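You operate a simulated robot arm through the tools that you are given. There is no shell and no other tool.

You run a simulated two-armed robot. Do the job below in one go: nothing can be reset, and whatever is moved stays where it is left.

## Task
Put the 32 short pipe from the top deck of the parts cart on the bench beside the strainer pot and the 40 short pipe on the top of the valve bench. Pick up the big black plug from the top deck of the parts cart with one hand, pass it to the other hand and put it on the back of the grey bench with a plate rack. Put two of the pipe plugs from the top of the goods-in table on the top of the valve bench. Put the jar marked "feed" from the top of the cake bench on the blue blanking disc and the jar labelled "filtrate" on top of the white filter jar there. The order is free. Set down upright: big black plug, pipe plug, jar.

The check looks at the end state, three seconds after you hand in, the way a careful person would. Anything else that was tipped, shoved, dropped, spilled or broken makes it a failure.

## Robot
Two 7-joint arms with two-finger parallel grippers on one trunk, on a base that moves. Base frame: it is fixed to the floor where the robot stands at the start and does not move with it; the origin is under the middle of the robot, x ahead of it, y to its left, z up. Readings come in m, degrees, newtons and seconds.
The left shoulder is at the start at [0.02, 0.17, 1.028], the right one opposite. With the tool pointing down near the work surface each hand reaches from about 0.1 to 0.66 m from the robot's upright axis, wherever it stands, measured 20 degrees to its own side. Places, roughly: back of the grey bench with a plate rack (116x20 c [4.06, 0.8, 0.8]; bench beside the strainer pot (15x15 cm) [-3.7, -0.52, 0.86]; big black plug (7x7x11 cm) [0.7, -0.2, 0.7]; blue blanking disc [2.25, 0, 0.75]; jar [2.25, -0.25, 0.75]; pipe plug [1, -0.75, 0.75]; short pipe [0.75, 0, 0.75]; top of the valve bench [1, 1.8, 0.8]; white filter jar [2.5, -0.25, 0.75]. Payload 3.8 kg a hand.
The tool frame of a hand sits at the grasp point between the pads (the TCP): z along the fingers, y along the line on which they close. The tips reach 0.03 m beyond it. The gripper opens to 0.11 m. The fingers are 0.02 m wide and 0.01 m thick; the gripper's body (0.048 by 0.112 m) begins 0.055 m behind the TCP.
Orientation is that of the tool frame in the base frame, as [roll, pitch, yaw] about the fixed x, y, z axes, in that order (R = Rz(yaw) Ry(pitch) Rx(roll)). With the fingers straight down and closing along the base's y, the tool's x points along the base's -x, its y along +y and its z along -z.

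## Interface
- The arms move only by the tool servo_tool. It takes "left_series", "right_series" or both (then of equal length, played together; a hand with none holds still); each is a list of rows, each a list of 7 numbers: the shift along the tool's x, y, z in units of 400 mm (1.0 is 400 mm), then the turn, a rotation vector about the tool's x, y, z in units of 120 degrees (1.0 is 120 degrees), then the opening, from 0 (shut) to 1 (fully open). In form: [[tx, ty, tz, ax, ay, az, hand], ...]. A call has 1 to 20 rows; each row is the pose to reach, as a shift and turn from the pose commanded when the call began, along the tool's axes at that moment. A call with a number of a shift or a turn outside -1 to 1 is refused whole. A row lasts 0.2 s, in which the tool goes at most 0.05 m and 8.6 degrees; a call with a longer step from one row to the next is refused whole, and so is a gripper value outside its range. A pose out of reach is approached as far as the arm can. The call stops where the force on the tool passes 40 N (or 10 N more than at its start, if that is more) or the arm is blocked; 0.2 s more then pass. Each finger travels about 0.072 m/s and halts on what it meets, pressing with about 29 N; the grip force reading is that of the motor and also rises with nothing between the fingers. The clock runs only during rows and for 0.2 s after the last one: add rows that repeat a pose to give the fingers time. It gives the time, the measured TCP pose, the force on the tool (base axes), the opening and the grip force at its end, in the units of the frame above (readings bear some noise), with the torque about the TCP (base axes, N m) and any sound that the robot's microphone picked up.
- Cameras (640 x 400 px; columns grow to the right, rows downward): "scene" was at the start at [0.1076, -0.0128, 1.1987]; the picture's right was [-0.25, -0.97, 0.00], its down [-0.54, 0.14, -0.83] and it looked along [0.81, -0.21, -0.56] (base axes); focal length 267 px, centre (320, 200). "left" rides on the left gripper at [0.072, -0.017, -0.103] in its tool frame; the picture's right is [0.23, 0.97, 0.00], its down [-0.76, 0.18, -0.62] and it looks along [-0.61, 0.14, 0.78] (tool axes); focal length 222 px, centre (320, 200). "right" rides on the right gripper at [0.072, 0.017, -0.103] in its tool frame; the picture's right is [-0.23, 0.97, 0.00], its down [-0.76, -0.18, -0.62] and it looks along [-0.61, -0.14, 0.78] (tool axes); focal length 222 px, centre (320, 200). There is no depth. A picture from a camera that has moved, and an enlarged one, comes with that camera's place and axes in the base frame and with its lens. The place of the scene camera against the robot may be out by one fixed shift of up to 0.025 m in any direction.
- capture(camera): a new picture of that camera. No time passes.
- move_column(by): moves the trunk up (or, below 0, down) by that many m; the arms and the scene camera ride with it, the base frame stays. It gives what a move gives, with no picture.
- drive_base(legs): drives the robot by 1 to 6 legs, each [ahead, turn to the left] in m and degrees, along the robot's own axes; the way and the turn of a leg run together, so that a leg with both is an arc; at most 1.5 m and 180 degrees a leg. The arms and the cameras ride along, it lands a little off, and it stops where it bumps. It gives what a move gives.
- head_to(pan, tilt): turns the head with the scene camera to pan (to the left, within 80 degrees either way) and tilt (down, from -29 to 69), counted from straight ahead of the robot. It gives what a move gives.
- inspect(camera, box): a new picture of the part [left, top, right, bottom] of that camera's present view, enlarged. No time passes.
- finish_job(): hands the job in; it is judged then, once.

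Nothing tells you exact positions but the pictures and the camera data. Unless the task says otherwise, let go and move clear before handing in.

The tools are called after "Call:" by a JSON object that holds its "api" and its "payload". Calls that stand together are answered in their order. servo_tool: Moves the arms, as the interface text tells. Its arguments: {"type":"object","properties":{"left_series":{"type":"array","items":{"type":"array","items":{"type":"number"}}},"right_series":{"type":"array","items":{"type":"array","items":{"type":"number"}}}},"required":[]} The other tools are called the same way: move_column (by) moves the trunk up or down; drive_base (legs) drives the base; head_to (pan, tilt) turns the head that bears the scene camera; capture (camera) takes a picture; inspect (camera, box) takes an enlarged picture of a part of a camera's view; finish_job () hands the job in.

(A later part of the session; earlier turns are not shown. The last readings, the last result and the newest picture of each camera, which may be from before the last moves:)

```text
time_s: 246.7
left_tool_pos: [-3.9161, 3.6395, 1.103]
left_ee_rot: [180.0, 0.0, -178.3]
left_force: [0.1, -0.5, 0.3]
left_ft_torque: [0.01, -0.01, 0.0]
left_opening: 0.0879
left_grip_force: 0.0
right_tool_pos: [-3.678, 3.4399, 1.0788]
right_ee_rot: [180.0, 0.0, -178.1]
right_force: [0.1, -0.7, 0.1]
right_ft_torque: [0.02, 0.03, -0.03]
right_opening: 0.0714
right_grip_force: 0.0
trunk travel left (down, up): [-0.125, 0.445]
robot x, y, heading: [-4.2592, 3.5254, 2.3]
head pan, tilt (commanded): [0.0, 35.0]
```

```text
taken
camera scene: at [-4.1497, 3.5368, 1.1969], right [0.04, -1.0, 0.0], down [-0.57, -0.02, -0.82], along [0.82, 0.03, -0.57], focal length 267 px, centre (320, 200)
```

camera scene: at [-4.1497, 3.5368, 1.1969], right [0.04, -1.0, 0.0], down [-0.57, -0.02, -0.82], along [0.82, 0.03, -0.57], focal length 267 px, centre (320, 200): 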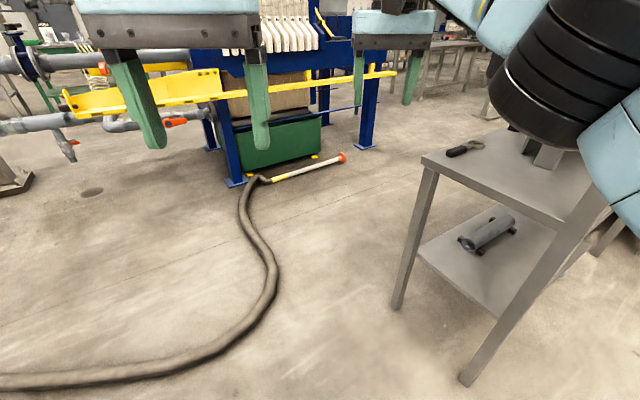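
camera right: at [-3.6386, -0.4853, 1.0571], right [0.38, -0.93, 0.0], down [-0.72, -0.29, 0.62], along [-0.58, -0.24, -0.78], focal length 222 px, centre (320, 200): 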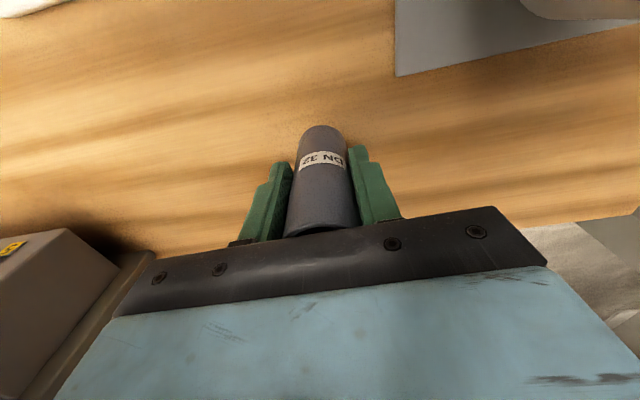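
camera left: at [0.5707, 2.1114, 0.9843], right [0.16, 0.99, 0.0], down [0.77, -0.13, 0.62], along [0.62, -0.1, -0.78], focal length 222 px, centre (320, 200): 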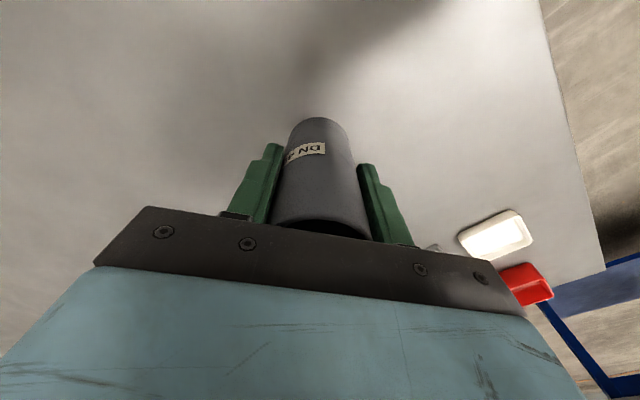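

The gap is visible; I correct the heading slightly to pass midway (y≈3.51) and go east through it.

Call:
{"api": "drive_base", "payload": {"legs": [[0, -3.2], [1.3, 0], [0.45, 0]]}}

Call:
{"api": "servo_tool", "payload": {"right_series": [[0.1, -0.025, 0, 0, 0, 0, 0.65], [0.2, -0.05, 0, 0, 0, 0, 0.65], [0.3, -0.075, 0, 0, 0, 0, 0.65], [0.4, -0.1, 0, 0, 0, 0, 0.65], [0.45, -0.12, 0, 0, 0, 0, 0.65]]}}

Call:
{"api": "drive_base", "payload": {"legs": [[0, -58]]}}

Call:
{"api": "head_to", "payload": {"pan": 0, "tilt": 25}}

Call:
{"api": "capture", "payload": {"camera": "scene"}}

```text
time_s: 256.0
left_tool_pos: [-2.1493, 3.5923, 1.1043]
left_ee_rot: [-179.9, 0.0, 178.9]
left_force: [0.6, -0.5, 0.0]
left_ft_torque: [-0.02, 0.03, 0.0]
left_opening: 0.088
left_grip_force: 0.1
right_tool_pos: [-1.9231, 3.3806, 1.0787]
right_ee_rot: [-180.0, 0.0, 178.9]
right_force: [1.7, 1.1, -0.6]
right_ft_torque: [0.02, 0.02, -0.01]
right_opening: 0.0715
right_grip_force: 0.0
trunk travel left (down, up): [-0.125, 0.445]
robot x, y, heading: [-2.501, 3.4955, -0.9]
head pan, tilt (commanded): [0.0, 35.0]
```

```text
time_s: 257.2
left_tool_pos: [-2.1503, 3.5922, 1.1041]
left_ee_rot: [179.9, 0.2, 179.0]
left_force: [-0.3, 0.8, 0.4]
left_ft_torque: [0.01, 0.01, -0.03]
left_opening: 0.0882
left_grip_force: 0.1
right_tool_pos: [-2.105, 3.3349, 1.0796]
right_ee_rot: [180.0, 0.1, 178.8]
right_force: [0.2, -0.7, 0.7]
right_ft_torque: [-0.02, -0.04, 0.0]
right_opening: 0.0716
right_grip_force: 0.1
trunk travel left (down, up): [-0.125, 0.445]
robot x, y, heading: [-2.4959, 3.4914, -0.8]
head pan, tilt (commanded): [0.0, 35.0]
```

```text
time_s: 260.1
left_tool_pos: [-2.2254, 3.2574, 1.1029]
left_ee_rot: [180.0, 0.0, 122.1]
left_force: [0.4, 0.9, 0.1]
left_ft_torque: [0.03, 0.0, -0.01]
left_opening: 0.0879
left_grip_force: 0.0
right_tool_pos: [-2.4126, 3.0773, 1.0792]
right_ee_rot: [180.0, -0.1, 122.2]
right_force: [0.6, -0.3, -0.4]
right_ft_torque: [0.01, 0.02, -0.02]
right_opening: 0.0717
right_grip_force: 0.0
trunk travel left (down, up): [-0.125, 0.445]
robot x, y, heading: [-2.496, 3.4917, -57.5]
head pan, tilt (commanded): [0.0, 35.0]
```

```text
time_s: 260.8
left_tool_pos: [-2.2248, 3.2567, 1.1029]
left_ee_rot: [-180.0, 0.2, 122.0]
left_force: [0.1, -0.2, 0.1]
left_ft_torque: [0.0, -0.02, 0.04]
left_opening: 0.088
left_grip_force: 0.0
right_tool_pos: [-2.4138, 3.078, 1.079]
right_ee_rot: [179.9, 0.1, 122.1]
right_force: [-0.6, 0.6, -0.2]
right_ft_torque: [0.0, 0.02, 0.0]
right_opening: 0.0717
right_grip_force: 0.0
trunk travel left (down, up): [-0.125, 0.445]
robot x, y, heading: [-2.5009, 3.4952, -57.7]
head pan, tilt (commanded): [0.0, 25.0]
```

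```text
taken
camera scene: at [-2.4369, 3.4078, 1.2126], right [-0.84, -0.54, 0.0], down [-0.23, 0.36, -0.91], along [0.49, -0.76, -0.42], focal length 267 px, centre (320, 200)
```

scene: 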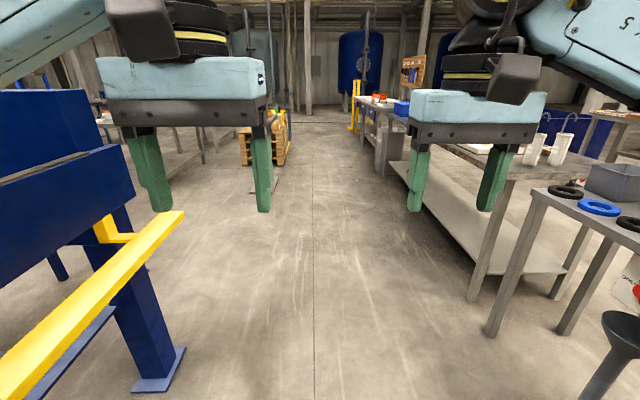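

Back in the main corridor. I drive down it toward the cart/goods-in area.

Call:
{"api": "drive_base", "payload": {"legs": [[0, -1.5], [1.3, 0], [1.2, 0], [0, 2.8], [1.2, 0]]}}

Call:
{"api": "capture", "payload": {"camera": "scene"}}

```text
time_s: 279.3
left_tool_pos: [-0.3123, 0.1382, 1.104]
left_ee_rot: [-179.9, 0.1, 122.9]
left_force: [0.1, -0.6, 0.2]
left_ft_torque: [0.03, 0.02, 0.02]
left_opening: 0.088
left_grip_force: 0.1
right_tool_pos: [-0.4999, -0.0438, 1.0775]
right_ee_rot: [-180.0, 0.0, 122.8]
right_force: [-0.2, -0.1, 0.7]
right_ft_torque: [0.0, 0.03, -0.01]
right_opening: 0.0717
right_grip_force: 0.1
trunk travel left (down, up): [-0.125, 0.445]
robot x, y, heading: [-0.5898, 0.3686, -57.2]
head pan, tilt (commanded): [0.0, 25.0]
```

```text
taken
camera scene: at [-0.5266, 0.2855, 1.2126], right [-0.84, -0.55, 0.0], down [-0.23, 0.35, -0.91], along [0.5, -0.76, -0.42], focal length 267 px, centre (320, 200)
```

scene: 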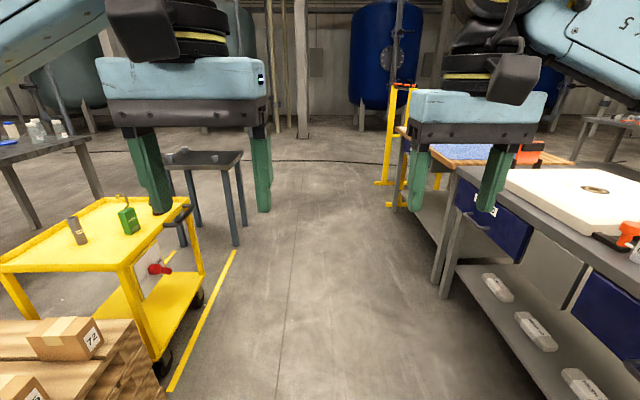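

Call:
{"api": "drive_base", "payload": {"legs": [[0, 1.3], [1.19, 0], [0, 43], [0.3, 0]]}}

Call:
{"api": "head_to", "payload": {"pan": 0, "tilt": 42}}

Call:
{"api": "capture", "payload": {"camera": "scene"}}

```text
time_s: 289.3
left_tool_pos: [0.7307, -0.6522, 1.1045]
left_ee_rot: [180.0, 0.0, 166.6]
left_force: [0.6, 0.4, 0.1]
left_ft_torque: [0.01, 0.04, 0.0]
left_opening: 0.0881
left_grip_force: 0.1
right_tool_pos: [0.7217, -0.9136, 1.0774]
right_ee_rot: [-180.0, 0.0, 166.7]
right_force: [0.3, 0.3, -0.5]
right_ft_torque: [0.0, 0.03, 0.03]
right_opening: 0.0718
right_grip_force: 0.0
trunk travel left (down, up): [-0.125, 0.445]
robot x, y, heading: [0.3721, -0.6758, -13.0]
head pan, tilt (commanded): [0.0, 25.0]
```

```text
time_s: 290.1
left_tool_pos: [0.7304, -0.6529, 1.1039]
left_ee_rot: [180.0, 0.0, 166.6]
left_force: [0.1, -0.1, -0.1]
left_ft_torque: [-0.02, 0.03, 0.02]
left_opening: 0.0881
left_grip_force: 0.0
right_tool_pos: [0.7212, -0.913, 1.0789]
right_ee_rot: [180.0, 0.0, 166.7]
right_force: [-0.2, 0.4, -0.4]
right_ft_torque: [0.01, -0.03, -0.01]
right_opening: 0.0714
right_grip_force: 0.1
trunk travel left (down, up): [-0.125, 0.445]
robot x, y, heading: [0.3703, -0.6785, -13.0]
head pan, tilt (commanded): [0.0, 42.0]
```

```text
taken
camera scene: at [0.4719, -0.6899, 1.1864], right [-0.23, -0.97, 0.0], down [-0.65, 0.15, -0.74], along [0.72, -0.17, -0.67], focal length 267 px, centre (320, 200)
```

scene: 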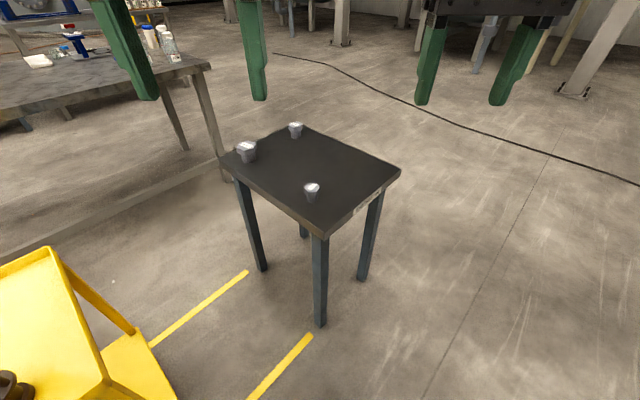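

Three pipe plugs stand on the goods-in table. I zoom in to see their shape.

Call:
{"api": "inspect", "payload": {"camera": "scene", "box": [220, 105, 410, 225]}}

Call:
{"api": "inspect", "payload": {"camera": "scene", "box": [290, 170, 335, 210]}}

Call:
{"api": "inspect", "payload": {"camera": "scene", "box": [225, 130, 270, 170]}}

Call:
{"api": "capture", "payload": {"camera": "left"}}

Call:
{"api": "capture", "payload": {"camera": "right"}}

```text
3.33 times, centred on (315, 165) of scene
camera zoom: at [0.4719, -0.6899, 1.1864], right [-0.23, -0.97, 0.0], down [-0.65, 0.15, -0.74], along [0.72, -0.17, -0.67], focal length 891 px, centre (337, 317)
```

zoom: 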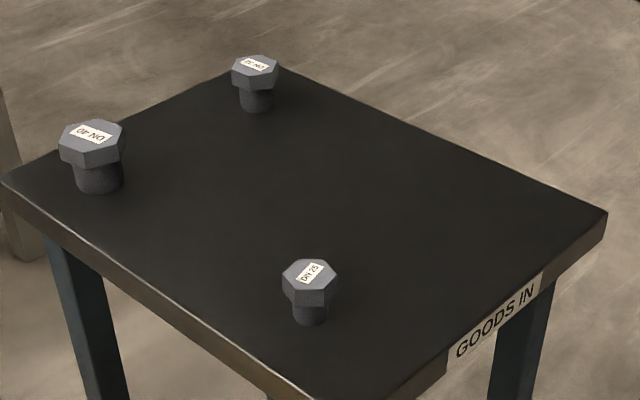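

```text
10.00 times, centred on (312, 190) of scene
camera zoom: at [0.4719, -0.6899, 1.1864], right [-0.23, -0.97, 0.0], down [-0.65, 0.15, -0.74], along [0.72, -0.17, -0.67], focal length 2672 px, centre (395, 300)
```

zoom: 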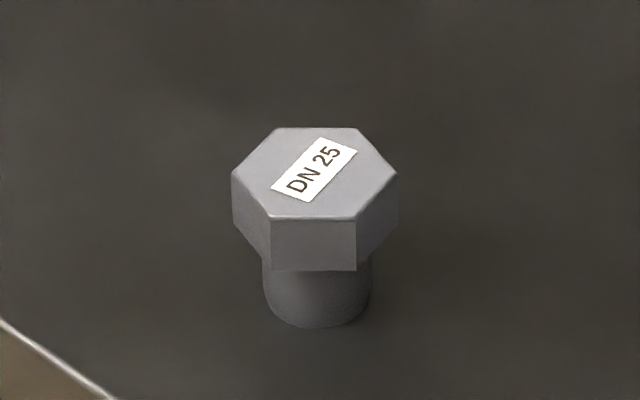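

```text
10.00 times, centred on (248, 150) of scene
camera zoom: at [0.4719, -0.6899, 1.1864], right [-0.23, -0.97, 0.0], down [-0.65, 0.15, -0.74], along [0.72, -0.17, -0.67], focal length 2672 px, centre (1045, 700)
```

zoom: 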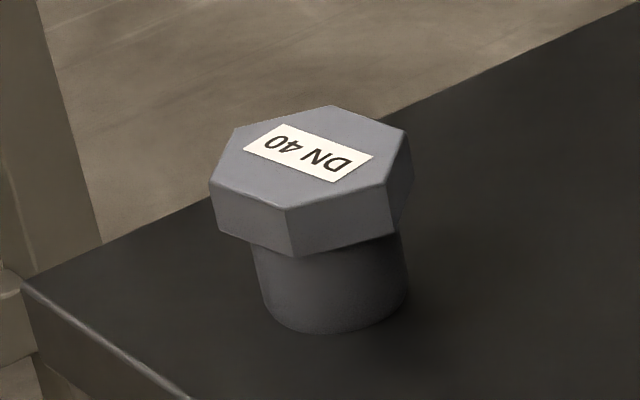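

```text
taken
camera left: at [0.6553, -0.6525, 1.2071], right [0.0, 1.0, 0.0], down [0.78, 0.0, 0.62], along [0.62, 0.0, -0.78], focal length 222 px, centre (320, 200)
```

left: 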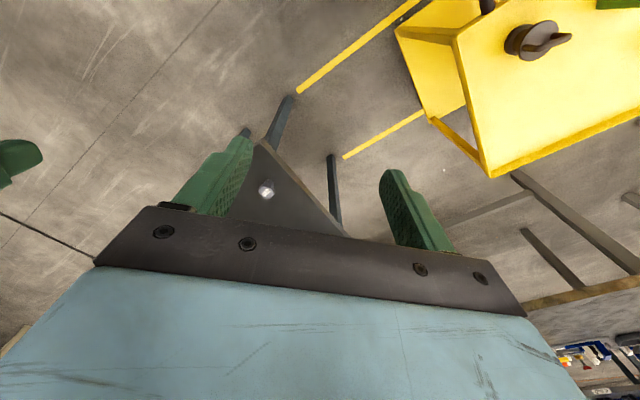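

```text
taken
camera right: at [0.6524, -0.8792, 1.1815], right [0.45, 0.9, 0.0], down [0.7, -0.35, 0.62], along [0.56, -0.28, -0.78], focal length 222 px, centre (320, 200)
```

right: 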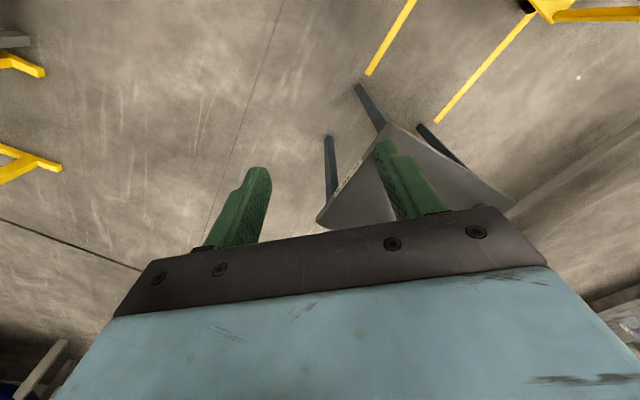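

The plugs are hex-headed, head up: DN 40 at about (1.233, -0.635) and DN 25 at (1.001, -0.793), table top about z=0.70. I take those two; I drive 0.25 m closer and measure again with the wrist cameras.

Call:
{"api": "drive_base", "payload": {"legs": [[0.25, 0]]}}

Call:
{"api": "capture", "payload": {"camera": "scene"}}

Call:
{"api": "capture", "payload": {"camera": "left"}}

Call:
{"api": "capture", "payload": {"camera": "right"}}

```text
time_s: 291.9
left_tool_pos: [0.973, -0.7101, 1.1031]
left_ee_rot: [-179.9, 0.1, 166.5]
left_force: [0.2, -0.5, -0.4]
left_ft_torque: [0.03, -0.01, 0.0]
left_opening: 0.088
left_grip_force: 0.1
right_tool_pos: [0.9623, -0.9701, 1.0785]
right_ee_rot: [180.0, 0.1, 166.7]
right_force: [0.2, -0.4, -0.5]
right_ft_torque: [0.01, 0.01, -0.01]
right_opening: 0.0715
right_grip_force: 0.1
trunk travel left (down, up): [-0.125, 0.445]
robot x, y, heading: [0.6137, -0.7316, -13.1]
head pan, tilt (commanded): [0.0, 42.0]
```

```text
taken
camera scene: at [0.7136, -0.7461, 1.1863], right [-0.23, -0.97, 0.0], down [-0.65, 0.15, -0.74], along [0.72, -0.17, -0.67], focal length 267 px, centre (320, 200)
```

scene: 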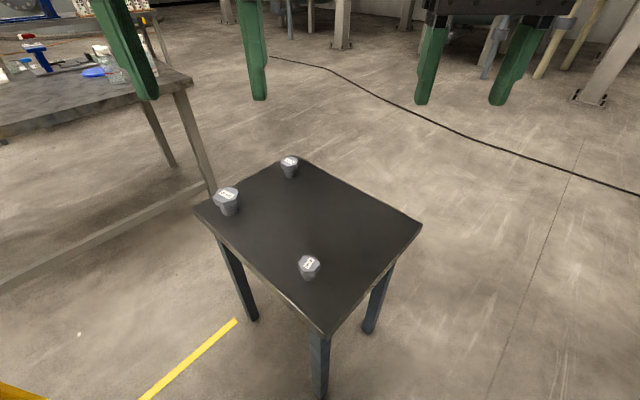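

```text
taken
camera left: at [0.8971, -0.7089, 1.207], right [0.01, 1.0, 0.0], down [0.78, 0.0, 0.62], along [0.62, 0.0, -0.78], focal length 222 px, centre (320, 200)
```

left: 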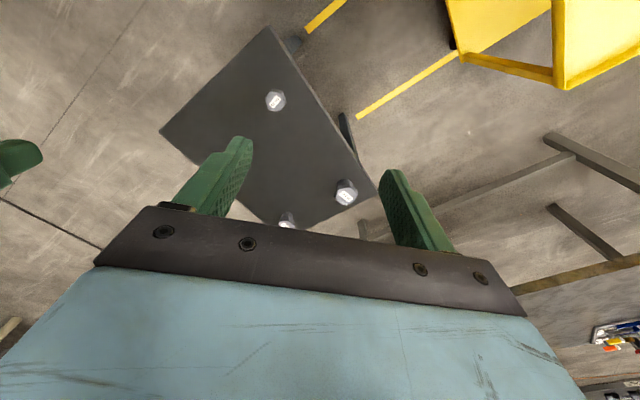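

```text
taken
camera right: at [0.8939, -0.9356, 1.1813], right [0.45, 0.89, 0.0], down [0.7, -0.35, 0.62], along [0.56, -0.28, -0.78], focal length 222 px, centre (320, 200)
```

right: 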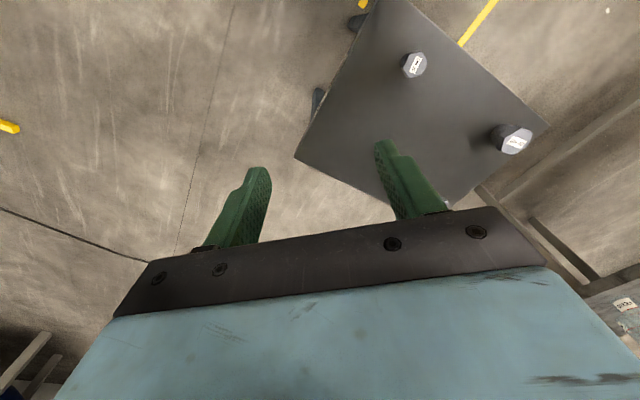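

Wrist triangulation: DN 25 plug at (1.027, -0.807), DN 40 plug at (1.279, -0.634), tops at z≈0.70. I move 7 cm closer, then bring the left hand over the DN 40 plug and the right over the DN 25 plug.

Call:
{"api": "drive_base", "payload": {"legs": [[0.07, 0]]}}

Call:
{"api": "servo_tool", "payload": {"left_series": [[-0.0875, 0.06, 0, 0, 0, 0, 1], [-0.175, 0.121, 0, 0, 0, 0, 1], [-0.2625, 0.181, 0, 0, 0, 0, 1], [-0.35, 0.242, 0, 0, 0, 0, 1], [-0.4375, 0.302, 0, 0, 0, 0, 1], [-0.525, 0.3625, 0, 0, 0, 0, 1], [-0.525, 0.3625, 0.1, 0, 0, 0, 1], [-0.525, 0.3625, 0.2, 0, 0, 0, 1], [-0.525, 0.3625, 0.3, 0, 0, 0, 1], [-0.525, 0.3625, 0.4, 0, 0, 0, 1], [-0.525, 0.3625, 0.5, 0, 0, 0, 1], [-0.525, 0.3625, 0.5, 0, 0, 0, 1]]}}

Call:
{"api": "capture", "payload": {"camera": "left"}}

```text
time_s: 292.9
left_tool_pos: [1.0387, -0.7253, 1.1036]
left_ee_rot: [180.0, 0.0, 166.5]
left_force: [-0.2, 0.9, 0.7]
left_ft_torque: [0.02, 0.0, 0.02]
left_opening: 0.0883
left_grip_force: 0.1
right_tool_pos: [1.0293, -0.9863, 1.0772]
right_ee_rot: [-179.9, 0.0, 166.6]
right_force: [-0.3, -0.4, 0.1]
right_ft_torque: [-0.01, 0.03, 0.03]
right_opening: 0.0715
right_grip_force: 0.0
trunk travel left (down, up): [-0.125, 0.445]
robot x, y, heading: [0.679, -0.7462, -13.3]
head pan, tilt (commanded): [0.0, 42.0]
```

```text
time_s: 295.5
left_tool_pos: [1.2773, -0.6326, 0.9042]
left_ee_rot: [180.0, 0.1, 166.6]
left_force: [0.1, 0.3, 0.7]
left_ft_torque: [-0.01, 0.01, 0.0]
left_opening: 0.1099
left_grip_force: 0.1
right_tool_pos: [1.0281, -0.985, 1.0783]
right_ee_rot: [180.0, 0.1, 166.6]
right_force: [1.1, 0.0, -0.5]
right_ft_torque: [-0.04, -0.01, 0.0]
right_opening: 0.0714
right_grip_force: 0.1
trunk travel left (down, up): [-0.125, 0.445]
robot x, y, heading: [0.6765, -0.7479, -13.3]
head pan, tilt (commanded): [0.0, 42.0]
```

```text
taken
camera left: at [1.2021, -0.6319, 1.0075], right [0.01, 1.0, 0.0], down [0.78, 0.0, 0.63], along [0.63, 0.0, -0.78], focal length 222 px, centre (320, 200)
```

left: 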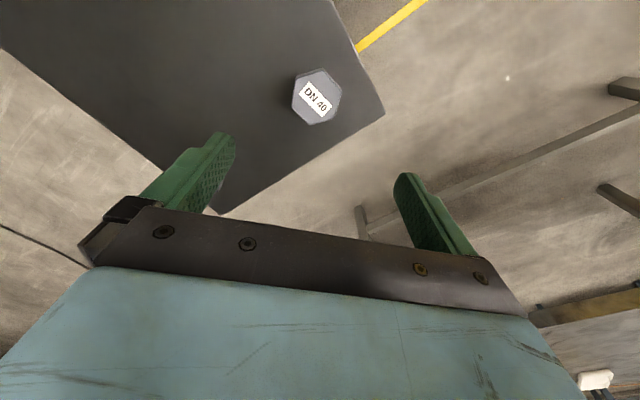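

The DN 40 plug is centred with its flats square to the fingers. I bring the left hand down part-way and the right hand over the DN 25 plug (turned 30° to match its flats).

Call:
{"api": "servo_tool", "payload": {"left_series": [[-0.0075, -0.01, 0.08, 0, 0, 0, 0.85], [-0.0075, -0.01, 0.16, 0, 0, 0, 0.85], [-0.0075, -0.01, 0.24, 0, 0, 0, 0.85], [-0.0075, -0.01, 0.24, 0, 0, 0, 0.85]]}}

Call:
{"api": "capture", "payload": {"camera": "left"}}

Call:
{"api": "servo_tool", "payload": {"right_series": [[0.028, 0.108, 0, 0, 0, 0.0625, 0.8], [0.056, 0.216, 0, 0, 0, 0.125, 0.8], [0.085, 0.325, 0, 0, 0, 0.1875, 0.8], [0.113, 0.433, 0, 0, 0, 0.25, 0.8], [0.113, 0.433, 0.1, 0, 0, 0.25, 0.8], [0.113, 0.433, 0.2, 0, 0, 0.25, 0.8], [0.113, 0.433, 0.3, 0, 0, 0.25, 0.8], [0.113, 0.433, 0.4, 0, 0, 0.25, 0.8], [0.113, 0.433, 0.45, 0, 0, 0.25, 0.8], [0.113, 0.433, 0.45, 0, 0, 0.25, 0.8]]}}

Call:
{"api": "capture", "payload": {"camera": "right"}}

```text
time_s: 296.5
left_tool_pos: [1.2779, -0.6377, 0.8066]
left_ee_rot: [180.0, 0.1, 166.5]
left_force: [-0.1, -0.3, 0.6]
left_ft_torque: [0.01, -0.01, 0.02]
left_opening: 0.0936
left_grip_force: 0.0
right_tool_pos: [1.0291, -0.9856, 1.0791]
right_ee_rot: [-180.0, 0.1, 166.6]
right_force: [0.0, 0.2, 0.4]
right_ft_torque: [-0.03, -0.01, 0.03]
right_opening: 0.0714
right_grip_force: 0.0
trunk travel left (down, up): [-0.125, 0.445]
robot x, y, heading: [0.6793, -0.7486, -12.9]
head pan, tilt (commanded): [0.0, 42.0]
```

```text
taken
camera left: at [1.2029, -0.6381, 0.9111], right [0.01, 1.0, 0.0], down [0.78, 0.0, 0.62], along [0.62, 0.0, -0.78], focal length 222 px, centre (320, 200)
```

left: 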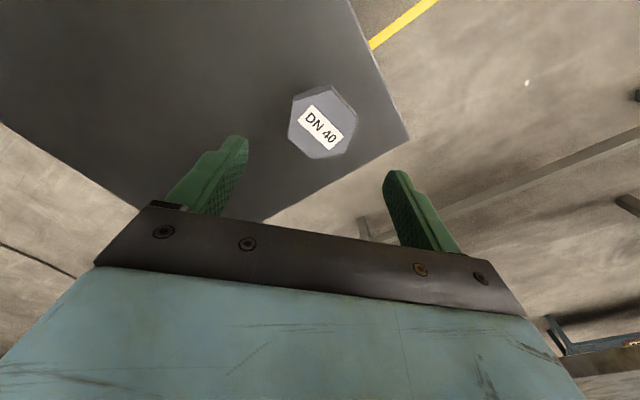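

```text
time_s: 298.7
left_tool_pos: [1.2774, -0.6398, 0.8082]
left_ee_rot: [-180.0, 0.2, 166.6]
left_force: [0.4, -0.6, -0.7]
left_ft_torque: [-0.02, 0.02, 0.05]
left_opening: 0.0937
left_grip_force: 0.1
right_tool_pos: [1.0238, -0.8068, 0.8967]
right_ee_rot: [179.8, 0.1, 136.6]
right_force: [0.5, 0.3, 0.2]
right_ft_torque: [-0.02, -0.01, -0.01]
right_opening: 0.0879
right_grip_force: 0.1
trunk travel left (down, up): [-0.125, 0.445]
robot x, y, heading: [0.6776, -0.7458, -13.0]
head pan, tilt (commanded): [0.0, 42.0]
```

```text
taken
camera right: at [0.9807, -0.7439, 1.0003], right [0.83, 0.55, 0.0], down [0.43, -0.65, 0.62], along [0.34, -0.52, -0.78], focal length 222 px, centre (320, 200)
```

right: 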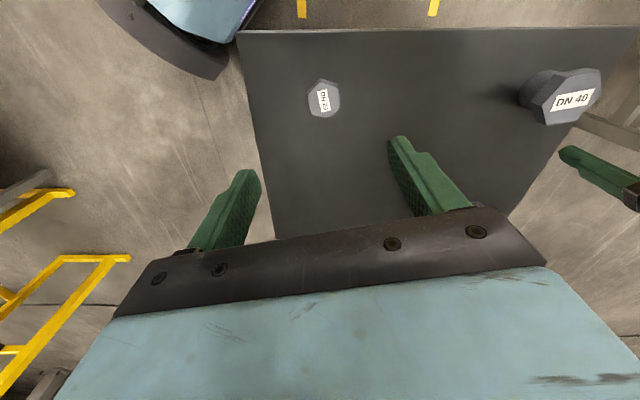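

Call:
{"api": "inspect", "payload": {"camera": "left", "box": [260, 65, 420, 175]}}

Call:
{"api": "inspect", "payload": {"camera": "right", "box": [270, 50, 380, 140]}}

```text
3.64 times, centred on (340, 120) of left
camera zoom: at [1.2029, -0.6379, 0.9113], right [0.01, 1.0, 0.0], down [0.78, 0.0, 0.62], along [0.62, 0.0, -0.78], focal length 808 px, centre (247, 491)
```

zoom: 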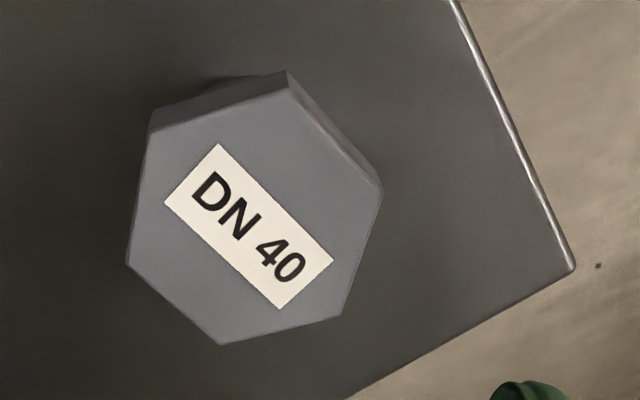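

```text
4.44 times, centred on (325, 95) of right
camera zoom: at [0.9807, -0.7439, 1.0003], right [0.83, 0.55, 0.0], down [0.43, -0.65, 0.62], along [0.34, -0.52, -0.78], focal length 987 px, centre (298, 667)
```

zoom: 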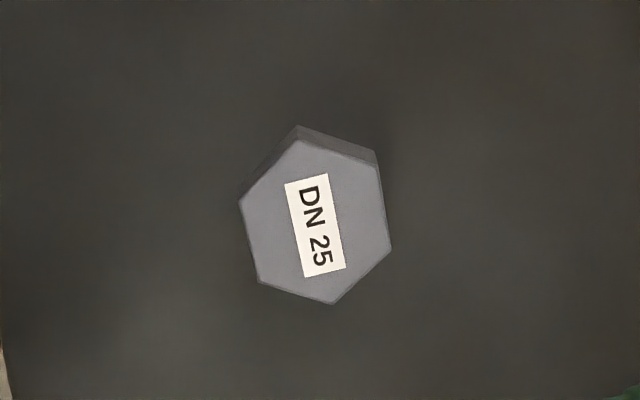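

Hex flats are aligned with both grippers; tops at z≈0.70, table at ≈0.643. I lower both hands around the plug heads.

Call:
{"api": "servo_tool", "payload": {"left_series": [[-0.008, 0.003, 0.06, 0, 0, 0, 0.85], [-0.008, 0.003, 0.12, 0, 0, 0, 0.85], [-0.008, 0.003, 0.18, 0, 0, 0, 0.85], [-0.008, 0.003, 0.24, 0, 0, 0, 0.85], [-0.008, 0.003, 0.28, 0, 0, 0, 0.85], [-0.008, 0.003, 0.305, 0, 0, 0, 0.85], [-0.008, 0.003, 0.305, 0, 0, 0, 0.85]], "right_series": [[-0.0055, 0.0085, 0.1, 0, 0, 0, 0.8], [-0.0055, 0.0085, 0.2, 0, 0, 0, 0.8], [-0.0055, 0.0085, 0.3, 0, 0, 0, 0.8], [-0.0055, 0.0085, 0.4, 0, 0, 0, 0.8], [-0.0055, 0.0085, 0.48, 0, 0, 0, 0.8], [-0.0055, 0.0085, 0.529, 0, 0, 0, 0.8], [-0.0055, 0.0085, 0.529, 0, 0, 0, 0.8]]}}

Call:
{"api": "capture", "payload": {"camera": "left"}}

Call:
{"api": "capture", "payload": {"camera": "right"}}

Call:
{"api": "capture", "payload": {"camera": "scene"}}

```text
time_s: 300.3
left_tool_pos: [1.2818, -0.6362, 0.6901]
left_ee_rot: [179.9, 0.5, 166.5]
left_force: [-1.3, 6.6, 19.3]
left_ft_torque: [-0.46, 0.37, -0.36]
left_opening: 0.093
left_grip_force: 0.0
right_tool_pos: [1.028, -0.8071, 0.6893]
right_ee_rot: [179.8, 0.3, 136.7]
right_force: [1.6, -4.5, 28.1]
right_ft_torque: [-0.94, 1.04, 0.26]
right_opening: 0.0887
right_grip_force: 0.3
trunk travel left (down, up): [-0.125, 0.445]
robot x, y, heading: [0.6786, -0.7494, -13.3]
head pan, tilt (commanded): [0.0, 42.0]
```

```text
taken
camera left: at [1.2058, -0.635, 0.793], right [0.01, 1.0, 0.0], down [0.78, 0.0, 0.63], along [0.63, 0.0, -0.78], focal length 222 px, centre (320, 200)
```

left: 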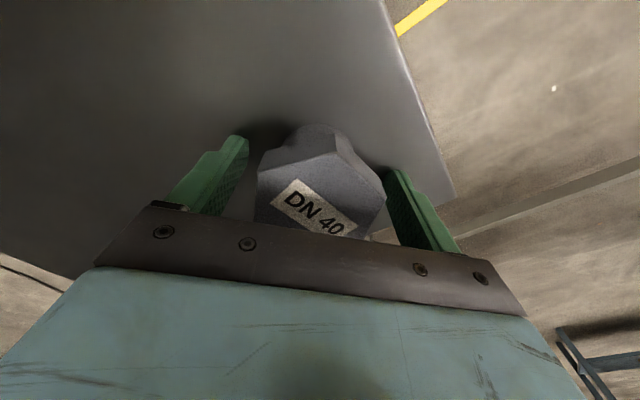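

```text
taken
camera right: at [0.9838, -0.7435, 0.7928], right [0.83, 0.55, 0.01], down [0.43, -0.65, 0.63], along [0.35, -0.52, -0.78], focal length 222 px, centre (320, 200)
```

right: 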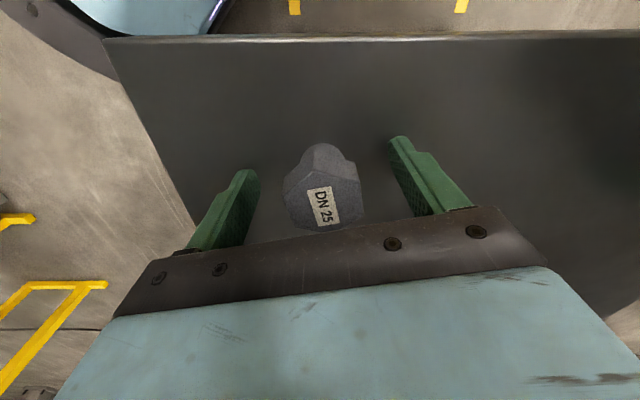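

```text
taken
camera scene: at [0.7771, -0.7611, 1.1872], right [-0.23, -0.97, 0.0], down [-0.65, 0.15, -0.74], along [0.73, -0.17, -0.67], focal length 267 px, centre (320, 200)
```

scene: 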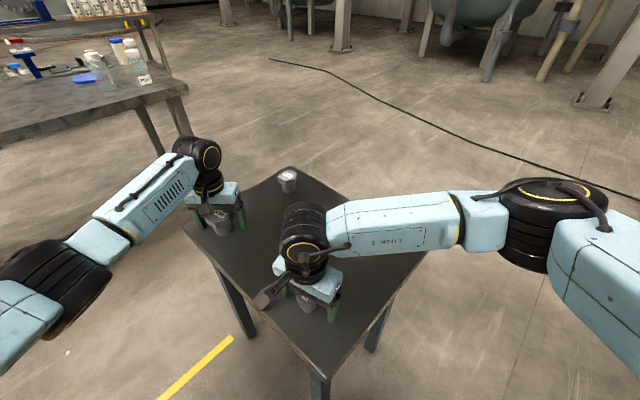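

Both fingertips are just pressing on the table top (≈0.66). I raise both hands by 1 cm, then close the fingers.

Call:
{"api": "servo_tool", "payload": {"left_series": [[0, 0, -0.015, 0, 0, 0, 0.85], [0, 0, -0.025, 0, 0, 0, 0.85]], "right_series": [[0, 0, -0.015, 0, 0, 0, 0.8], [0, 0, -0.025, 0, 0, 0, 0.8]]}}

Call:
{"api": "servo_tool", "payload": {"left_series": [[0, 0, 0, 0, 0, 0, 0.5], [0, 0, 0, 0, 0, 0, 0], [0, 0, 0, 0, 0, 0, 0], [0, 0, 0, 0, 0, 0, 0], [0, 0, 0, 0, 0, 0, 0], [0, 0, 0, 0, 0, 0, 0]], "right_series": [[0, 0, 0, 0, 0, 0, 0.5], [0, 0, 0, 0, 0, 0, 0], [0, 0, 0, 0, 0, 0, 0], [0, 0, 0, 0, 0, 0, 0], [0, 0, 0, 0, 0, 0, 0], [0, 0, 0, 0, 0, 0, 0]]}}

Call:
{"api": "capture", "payload": {"camera": "left"}}

Call:
{"api": "capture", "payload": {"camera": "right"}}

```text
time_s: 300.9
left_tool_pos: [1.2816, -0.6353, 0.6944]
left_ee_rot: [179.9, 0.1, 166.5]
left_force: [0.0, 0.4, -0.4]
left_ft_torque: [0.01, -0.02, 0.01]
left_opening: 0.0934
left_grip_force: 0.0
right_tool_pos: [1.0291, -0.8065, 0.6972]
right_ee_rot: [-180.0, 0.0, 136.6]
right_force: [0.8, -0.1, -0.3]
right_ft_torque: [0.02, 0.01, 0.0]
right_opening: 0.088
right_grip_force: 0.1
trunk travel left (down, up): [-0.125, 0.445]
robot x, y, heading: [0.6756, -0.7478, -13.0]
head pan, tilt (commanded): [0.0, 42.0]
```

```text
time_s: 302.3
left_tool_pos: [1.2815, -0.6359, 0.6954]
left_ee_rot: [180.0, 0.1, 166.5]
left_force: [0.3, -0.7, 0.1]
left_ft_torque: [0.02, -0.01, 0.0]
left_opening: 0.0576
left_grip_force: 28.8
right_tool_pos: [1.0293, -0.8057, 0.6978]
right_ee_rot: [-180.0, 0.2, 136.6]
right_force: [-0.3, -0.5, 0.9]
right_ft_torque: [-0.03, -0.01, 0.01]
right_opening: 0.0392
right_grip_force: 29.8
trunk travel left (down, up): [-0.125, 0.445]
robot x, y, heading: [0.6791, -0.7461, -13.0]
head pan, tilt (commanded): [0.0, 42.0]
```

```text
taken
camera left: at [1.2071, -0.6353, 0.799], right [0.01, 1.0, 0.0], down [0.78, 0.0, 0.62], along [0.62, 0.0, -0.78], focal length 222 px, centre (320, 200)
```

left: 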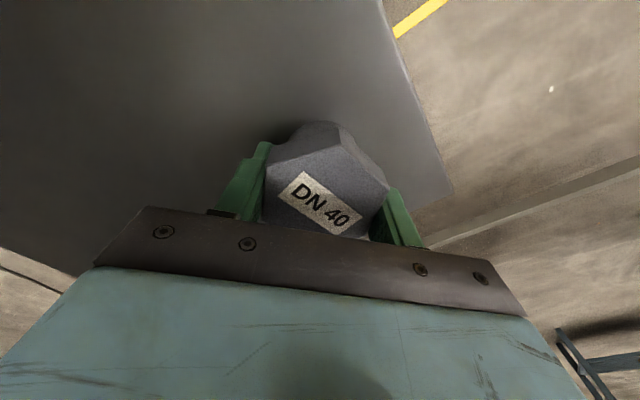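

```text
taken
camera right: at [0.9857, -0.7431, 0.8005], right [0.83, 0.55, 0.0], down [0.43, -0.65, 0.62], along [0.34, -0.52, -0.78], focal length 222 px, centre (320, 200)
```

right: 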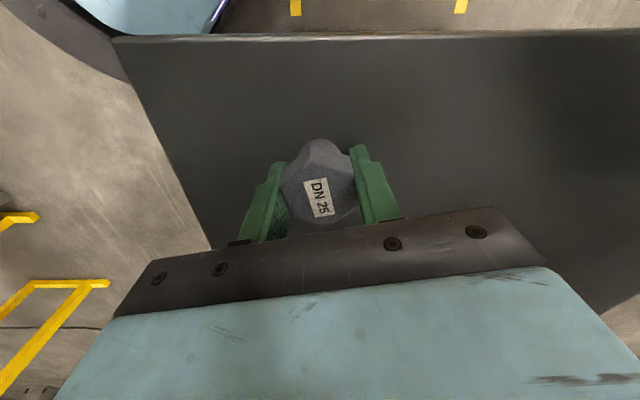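

Both heads are gripped across the flats. I lift both straight up and tuck them in for the drive.

Call:
{"api": "servo_tool", "payload": {"left_series": [[0, 0, -0.04, 0, 0, 0, 0], [0, 0, -0.12, 0, 0, 0, 0], [0, 0, -0.22, 0, 0, 0, 0], [0, 0, -0.34, 0, 0, 0, 0], [0, 0, -0.46, 0, 0, 0, 0], [0, 0, -0.58, 0, 0, 0, 0], [0, 0, -0.7, 0, 0, 0, 0], [0, 0, -0.7, 0, 0, 0, 0]], "right_series": [[0, 0, -0.04, 0, 0, 0, 0], [0, 0, -0.12, 0, 0, 0, 0], [0, 0, -0.22, 0, 0, 0, 0], [0, 0, -0.34, 0, 0, 0, 0], [0, 0, -0.46, 0, 0, 0, 0], [0, 0, -0.58, 0, 0, 0, 0], [0, 0, -0.7, 0, 0, 0, 0], [0, 0, -0.7, 0, 0, 0, 0]]}}

Call:
{"api": "capture", "payload": {"camera": "left"}}

Call:
{"api": "capture", "payload": {"camera": "right"}}

Call:
{"api": "capture", "payload": {"camera": "scene"}}

```text
time_s: 304.1
left_tool_pos: [1.2804, -0.6378, 0.9764]
left_ee_rot: [180.0, 0.1, 166.6]
left_force: [0.1, -0.1, -1.4]
left_ft_torque: [0.0, -0.02, 0.01]
left_opening: 0.0571
left_grip_force: 28.8
right_tool_pos: [1.029, -0.8044, 0.9789]
right_ee_rot: [-180.0, -0.1, 136.6]
right_force: [-0.9, -0.5, 0.1]
right_ft_torque: [0.02, 0.02, -0.01]
right_opening: 0.0393
right_grip_force: 28.9
trunk travel left (down, up): [-0.125, 0.445]
robot x, y, heading: [0.6771, -0.7467, -12.9]
head pan, tilt (commanded): [0.0, 42.0]
```

```text
taken
camera left: at [1.2063, -0.6365, 1.0796], right [0.01, 1.0, 0.0], down [0.78, 0.0, 0.62], along [0.62, 0.0, -0.78], focal length 222 px, centre (320, 200)
```

left: 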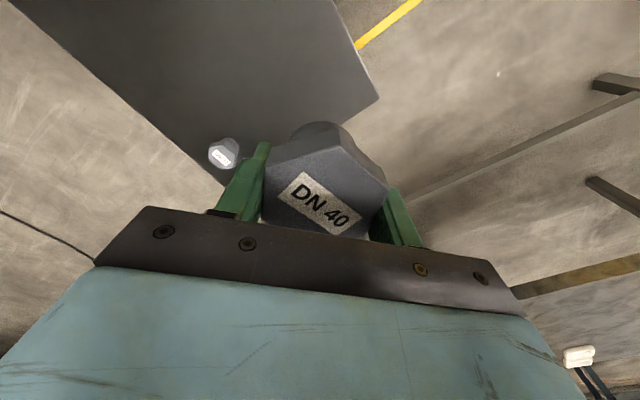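

```text
taken
camera right: at [0.9857, -0.7415, 1.0808], right [0.83, 0.55, 0.0], down [0.43, -0.65, 0.62], along [0.34, -0.52, -0.78], focal length 222 px, centre (320, 200)
```

right: 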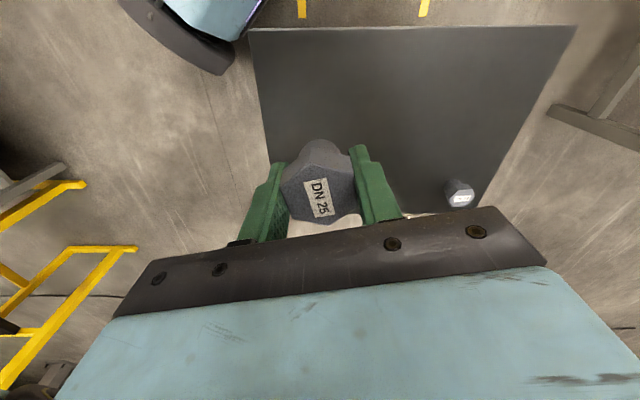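

```text
taken
camera scene: at [0.78, -0.7614, 1.1863], right [-0.23, -0.97, 0.0], down [-0.65, 0.15, -0.74], along [0.72, -0.17, -0.67], focal length 267 px, centre (320, 200)
```

scene: 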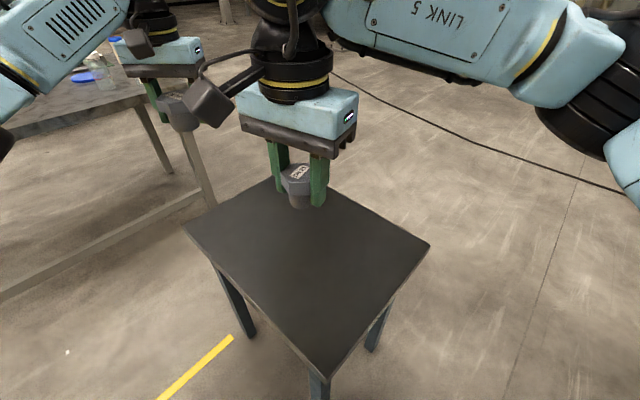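

Both plugs are held upright. I tuck the hands, back out, and take the same route west-around to the valve bench.

Call:
{"api": "servo_tool", "payload": {"left_series": [[0.07, -0.0125, 0, 0, 0, 0, 0], [0.14, -0.025, 0, 0, 0, 0, 0], [0.21, -0.0375, 0, 0, 0, 0, 0], [0.28, -0.05, 0, 0, 0, 0, 0], [0.34, -0.0625, 0, 0, 0, 0, 0], [0.4, -0.075, 0, 0, 0, 0, 0]], "right_series": [[-0.068, -0.0664, 0, 0, 0, -0.0417, 0], [-0.136, -0.1328, 0, 0, 0, -0.0833, 0], [-0.204, -0.199, 0, 0, 0, -0.125, 0], [-0.272, -0.2657, 0, 0, 0, -0.1667, 0], [-0.34, -0.332, 0, 0, 0, -0.2083, 0], [-0.4076, -0.3985, 0, 0, 0, -0.25, 0]]}}

Call:
{"api": "drive_base", "payload": {"legs": [[-0.6, 0], [0, 70], [0, 69], [1.35, 0], [1.26, 0]]}}

Call:
{"api": "head_to", "payload": {"pan": -40, "tilt": 25}}

Call:
{"api": "capture", "payload": {"camera": "scene"}}

```text
time_s: 305.5
left_tool_pos: [1.1186, -0.6312, 0.976]
left_ee_rot: [179.9, 0.1, 166.5]
left_force: [-0.9, 0.4, -1.9]
left_ft_torque: [-0.05, -0.02, -0.02]
left_opening: 0.0575
left_grip_force: 29.1
right_tool_pos: [1.0369, -1.0338, 0.9776]
right_ee_rot: [179.9, 0.0, 166.6]
right_force: [-0.8, -0.4, -0.6]
right_ft_torque: [0.0, 0.01, 0.02]
right_opening: 0.0394
right_grip_force: 28.8
trunk travel left (down, up): [-0.125, 0.445]
robot x, y, heading: [0.6753, -0.7476, -13.2]
head pan, tilt (commanded): [0.0, 42.0]
```

```text
time_s: 327.3
left_tool_pos: [-1.9109, 1.6435, 0.976]
left_ee_rot: [-179.9, 0.0, -52.2]
left_force: [0.3, -0.4, -1.4]
left_ft_torque: [0.01, -0.01, 0.02]
left_opening: 0.0573
left_grip_force: 28.5
right_tool_pos: [-1.5957, 1.9051, 0.9764]
right_ee_rot: [-180.0, 0.1, -52.2]
right_force: [0.3, -0.8, -1.0]
right_ft_torque: [0.0, 0.02, 0.01]
right_opening: 0.0392
right_grip_force: 28.7
trunk travel left (down, up): [-0.125, 0.445]
robot x, y, heading: [-1.4942, 1.4581, 128.2]
head pan, tilt (commanded): [0.0, 42.0]
```

```text
time_s: 328.4
left_tool_pos: [-1.9105, 1.6448, 0.9759]
left_ee_rot: [-180.0, 0.1, -52.3]
left_force: [-0.4, -0.3, -1.7]
left_ft_torque: [0.02, 0.0, -0.01]
left_opening: 0.0577
left_grip_force: 29.5
right_tool_pos: [-1.5947, 1.9062, 0.9785]
right_ee_rot: [180.0, 0.2, -52.3]
right_force: [-0.5, -0.5, -1.2]
right_ft_torque: [-0.01, 0.04, 0.01]
right_opening: 0.039
right_grip_force: 29.0
trunk travel left (down, up): [-0.125, 0.445]
robot x, y, heading: [-1.4947, 1.4582, 128.1]
head pan, tilt (commanded): [-40.0, 25.0]
```

```text
taken
camera scene: at [-1.5026, 1.575, 1.2126], right [1.0, -0.03, 0.0], down [-0.01, -0.42, -0.91], along [0.03, 0.91, -0.42], focal length 267 px, centre (320, 200)
```

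scene: 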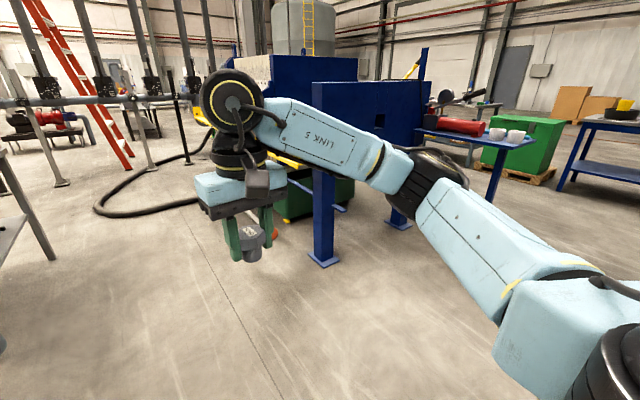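

Call:
{"api": "drive_base", "payload": {"legs": [[0, -84.5], [1.366, 0], [0, -65.5]]}}

Call:
{"api": "head_to", "payload": {"pan": 0, "tilt": 38}}

Call:
{"api": "capture", "payload": {"camera": "scene"}}

```text
time_s: 341.6
left_tool_pos: [-0.0567, 2.4628, 0.9762]
left_ee_rot: [180.0, 0.2, 159.4]
left_force: [1.1, 0.0, -2.0]
left_ft_torque: [-0.03, -0.02, 0.01]
left_opening: 0.0577
left_grip_force: 28.7
right_tool_pos: [-0.1882, 2.0754, 0.9777]
right_ee_rot: [180.0, 0.1, 159.3]
right_force: [-0.4, 0.2, -0.9]
right_ft_torque: [0.01, -0.01, -0.02]
right_opening: 0.0395
right_grip_force: 29.5
trunk travel left (down, up): [-0.125, 0.445]
robot x, y, heading: [-0.5094, 2.4049, -20.6]
head pan, tilt (commanded): [-40.0, 25.0]
```

```text
time_s: 342.7
left_tool_pos: [-0.0566, 2.4634, 0.9753]
left_ee_rot: [179.9, 0.1, 159.4]
left_force: [-0.6, 0.1, -0.9]
left_ft_torque: [-0.02, -0.01, -0.01]
left_opening: 0.0575
left_grip_force: 29.3
right_tool_pos: [-0.1896, 2.0753, 0.978]
right_ee_rot: [-179.9, 0.0, 159.2]
right_force: [-0.7, -0.6, 0.3]
right_ft_torque: [-0.01, -0.02, 0.01]
right_opening: 0.0391
right_grip_force: 29.0
trunk travel left (down, up): [-0.125, 0.445]
robot x, y, heading: [-0.5068, 2.4088, -20.2]
head pan, tilt (commanded): [0.0, 38.0]
```

```text
taken
camera scene: at [-0.409, 2.3757, 1.1923], right [-0.35, -0.94, 0.0], down [-0.58, 0.21, -0.79], along [0.74, -0.27, -0.62], focal length 267 px, centre (320, 200)
```

scene: 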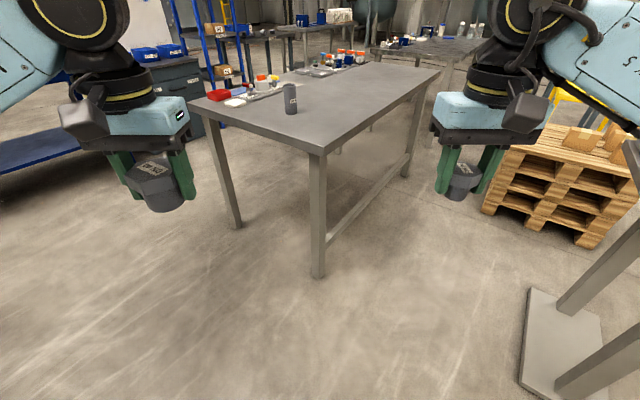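

Call:
{"api": "drive_base", "payload": {"legs": [[0, -1.7], [0.61, 0]]}}

Call:
{"api": "head_to", "payload": {"pan": 0, "tilt": 45}}

Call:
{"api": "capture", "payload": {"camera": "scene"}}

```text
time_s: 346.5
left_tool_pos: [0.5113, 2.2193, 0.9771]
left_ee_rot: [-180.0, 0.1, 157.5]
left_force: [0.6, -0.9, -1.9]
left_ft_torque: [-0.02, 0.01, 0.0]
left_opening: 0.0578
left_grip_force: 28.7
right_tool_pos: [0.3669, 1.8352, 0.9778]
right_ee_rot: [179.9, 0.1, 157.6]
right_force: [-0.4, 0.2, -1.3]
right_ft_torque: [-0.01, 0.0, 0.01]
right_opening: 0.0393
right_grip_force: 29.1
trunk travel left (down, up): [-0.125, 0.445]
robot x, y, heading: [0.0565, 2.1743, -22.1]
head pan, tilt (commanded): [0.0, 38.0]
```

```text
time_s: 347.2
left_tool_pos: [0.5102, 2.2184, 0.9757]
left_ee_rot: [180.0, 0.0, 157.4]
left_force: [0.7, 0.1, -1.8]
left_ft_torque: [0.02, -0.04, -0.03]
left_opening: 0.0575
left_grip_force: 29.3
right_tool_pos: [0.3654, 1.8352, 0.9771]
right_ee_rot: [180.0, 0.1, 157.5]
right_force: [0.3, 0.1, -0.2]
right_ft_torque: [-0.01, 0.02, 0.0]
right_opening: 0.0393
right_grip_force: 29.4
trunk travel left (down, up): [-0.125, 0.445]
robot x, y, heading: [0.0524, 2.1745, -22.4]
head pan, tilt (commanded): [0.0, 45.0]
```

```text
taken
camera scene: at [0.1511, 2.1443, 1.1821], right [-0.38, -0.93, 0.0], down [-0.65, 0.27, -0.71], along [0.65, -0.27, -0.71], focal length 267 px, centre (320, 200)
```

scene: 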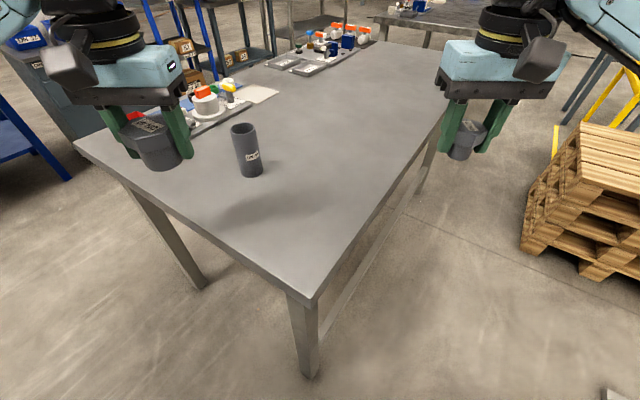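

I set the DN 40 plug down first: left hand over (0.511, 2.10) and down to just above the top (expected ≈0.773).

Call:
{"api": "servo_tool", "payload": {"left_series": [[-0.038, -0.0915, 0, 0, 0, 0, 0], [-0.076, -0.183, 0, 0, 0, 0, 0], [-0.114, -0.2745, 0, 0, 0, 0, 0], [-0.114, -0.2745, 0.1, 0, 0, 0, 0], [-0.114, -0.2745, 0.2, 0, 0, 0, 0], [-0.114, -0.2745, 0.3, 0, 0, 0, 0], [-0.114, -0.2745, 0.36, 0, 0, 0, 0], [-0.114, -0.2745, 0.385, 0, 0, 0, 0], [-0.114, -0.2745, 0.385, 0, 0, 0, 0]]}}

Call:
{"api": "inspect", "payload": {"camera": "scene", "box": [200, 130, 340, 250]}}

```text
time_s: 349.2
left_tool_pos: [0.5095, 2.1021, 0.8214]
left_ee_rot: [180.0, 0.0, 157.5]
left_force: [0.1, -0.1, -1.8]
left_ft_torque: [-0.01, 0.04, -0.02]
left_opening: 0.0575
left_grip_force: 28.7
right_tool_pos: [0.3651, 1.8356, 0.9772]
right_ee_rot: [180.0, 0.1, 157.5]
right_force: [0.5, -0.2, -0.7]
right_ft_torque: [-0.01, 0.0, 0.0]
right_opening: 0.0393
right_grip_force: 29.5
trunk travel left (down, up): [-0.125, 0.445]
robot x, y, heading: [0.0544, 2.1718, -22.0]
head pan, tilt (commanded): [0.0, 45.0]
```

```text
3.33 times, centred on (270, 190) of scene
camera zoom: at [0.1511, 2.1443, 1.1821], right [-0.38, -0.93, 0.0], down [-0.65, 0.27, -0.71], along [0.65, -0.27, -0.71], focal length 891 px, centre (487, 233)
```

zoom: 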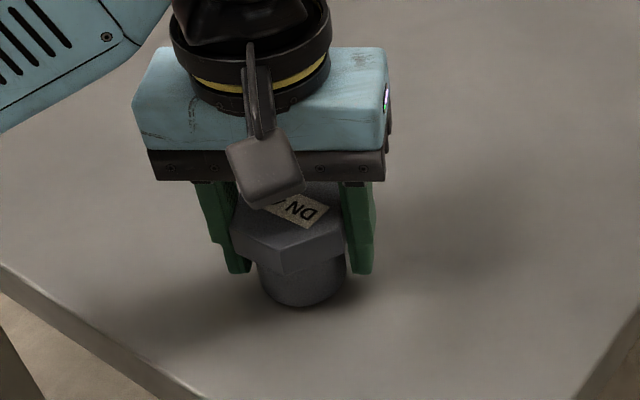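

Call:
{"api": "servo_tool", "payload": {"left_series": [[0, 0, 0.0075, 0, 0, 0, 0], [0, 0, 0.015, 0, 0, 0, 0], [0, 0, 0.0225, 0, 0, 0, 0]]}}

```text
time_s: 350.0
left_tool_pos: [0.5111, 2.0997, 0.8156]
left_ee_rot: [-180.0, 0.3, 157.4]
left_force: [-1.5, 4.4, 18.4]
left_ft_torque: [0.41, 0.42, -0.08]
left_opening: 0.0575
left_grip_force: 29.8
right_tool_pos: [0.3651, 1.8367, 0.9776]
right_ee_rot: [-180.0, 0.2, 157.5]
right_force: [0.0, 0.6, -1.0]
right_ft_torque: [0.01, 0.0, -0.01]
right_opening: 0.0393
right_grip_force: 28.4
trunk travel left (down, up): [-0.125, 0.445]
robot x, y, heading: [0.056, 2.1746, -22.4]
head pan, tilt (commanded): [0.0, 45.0]
```

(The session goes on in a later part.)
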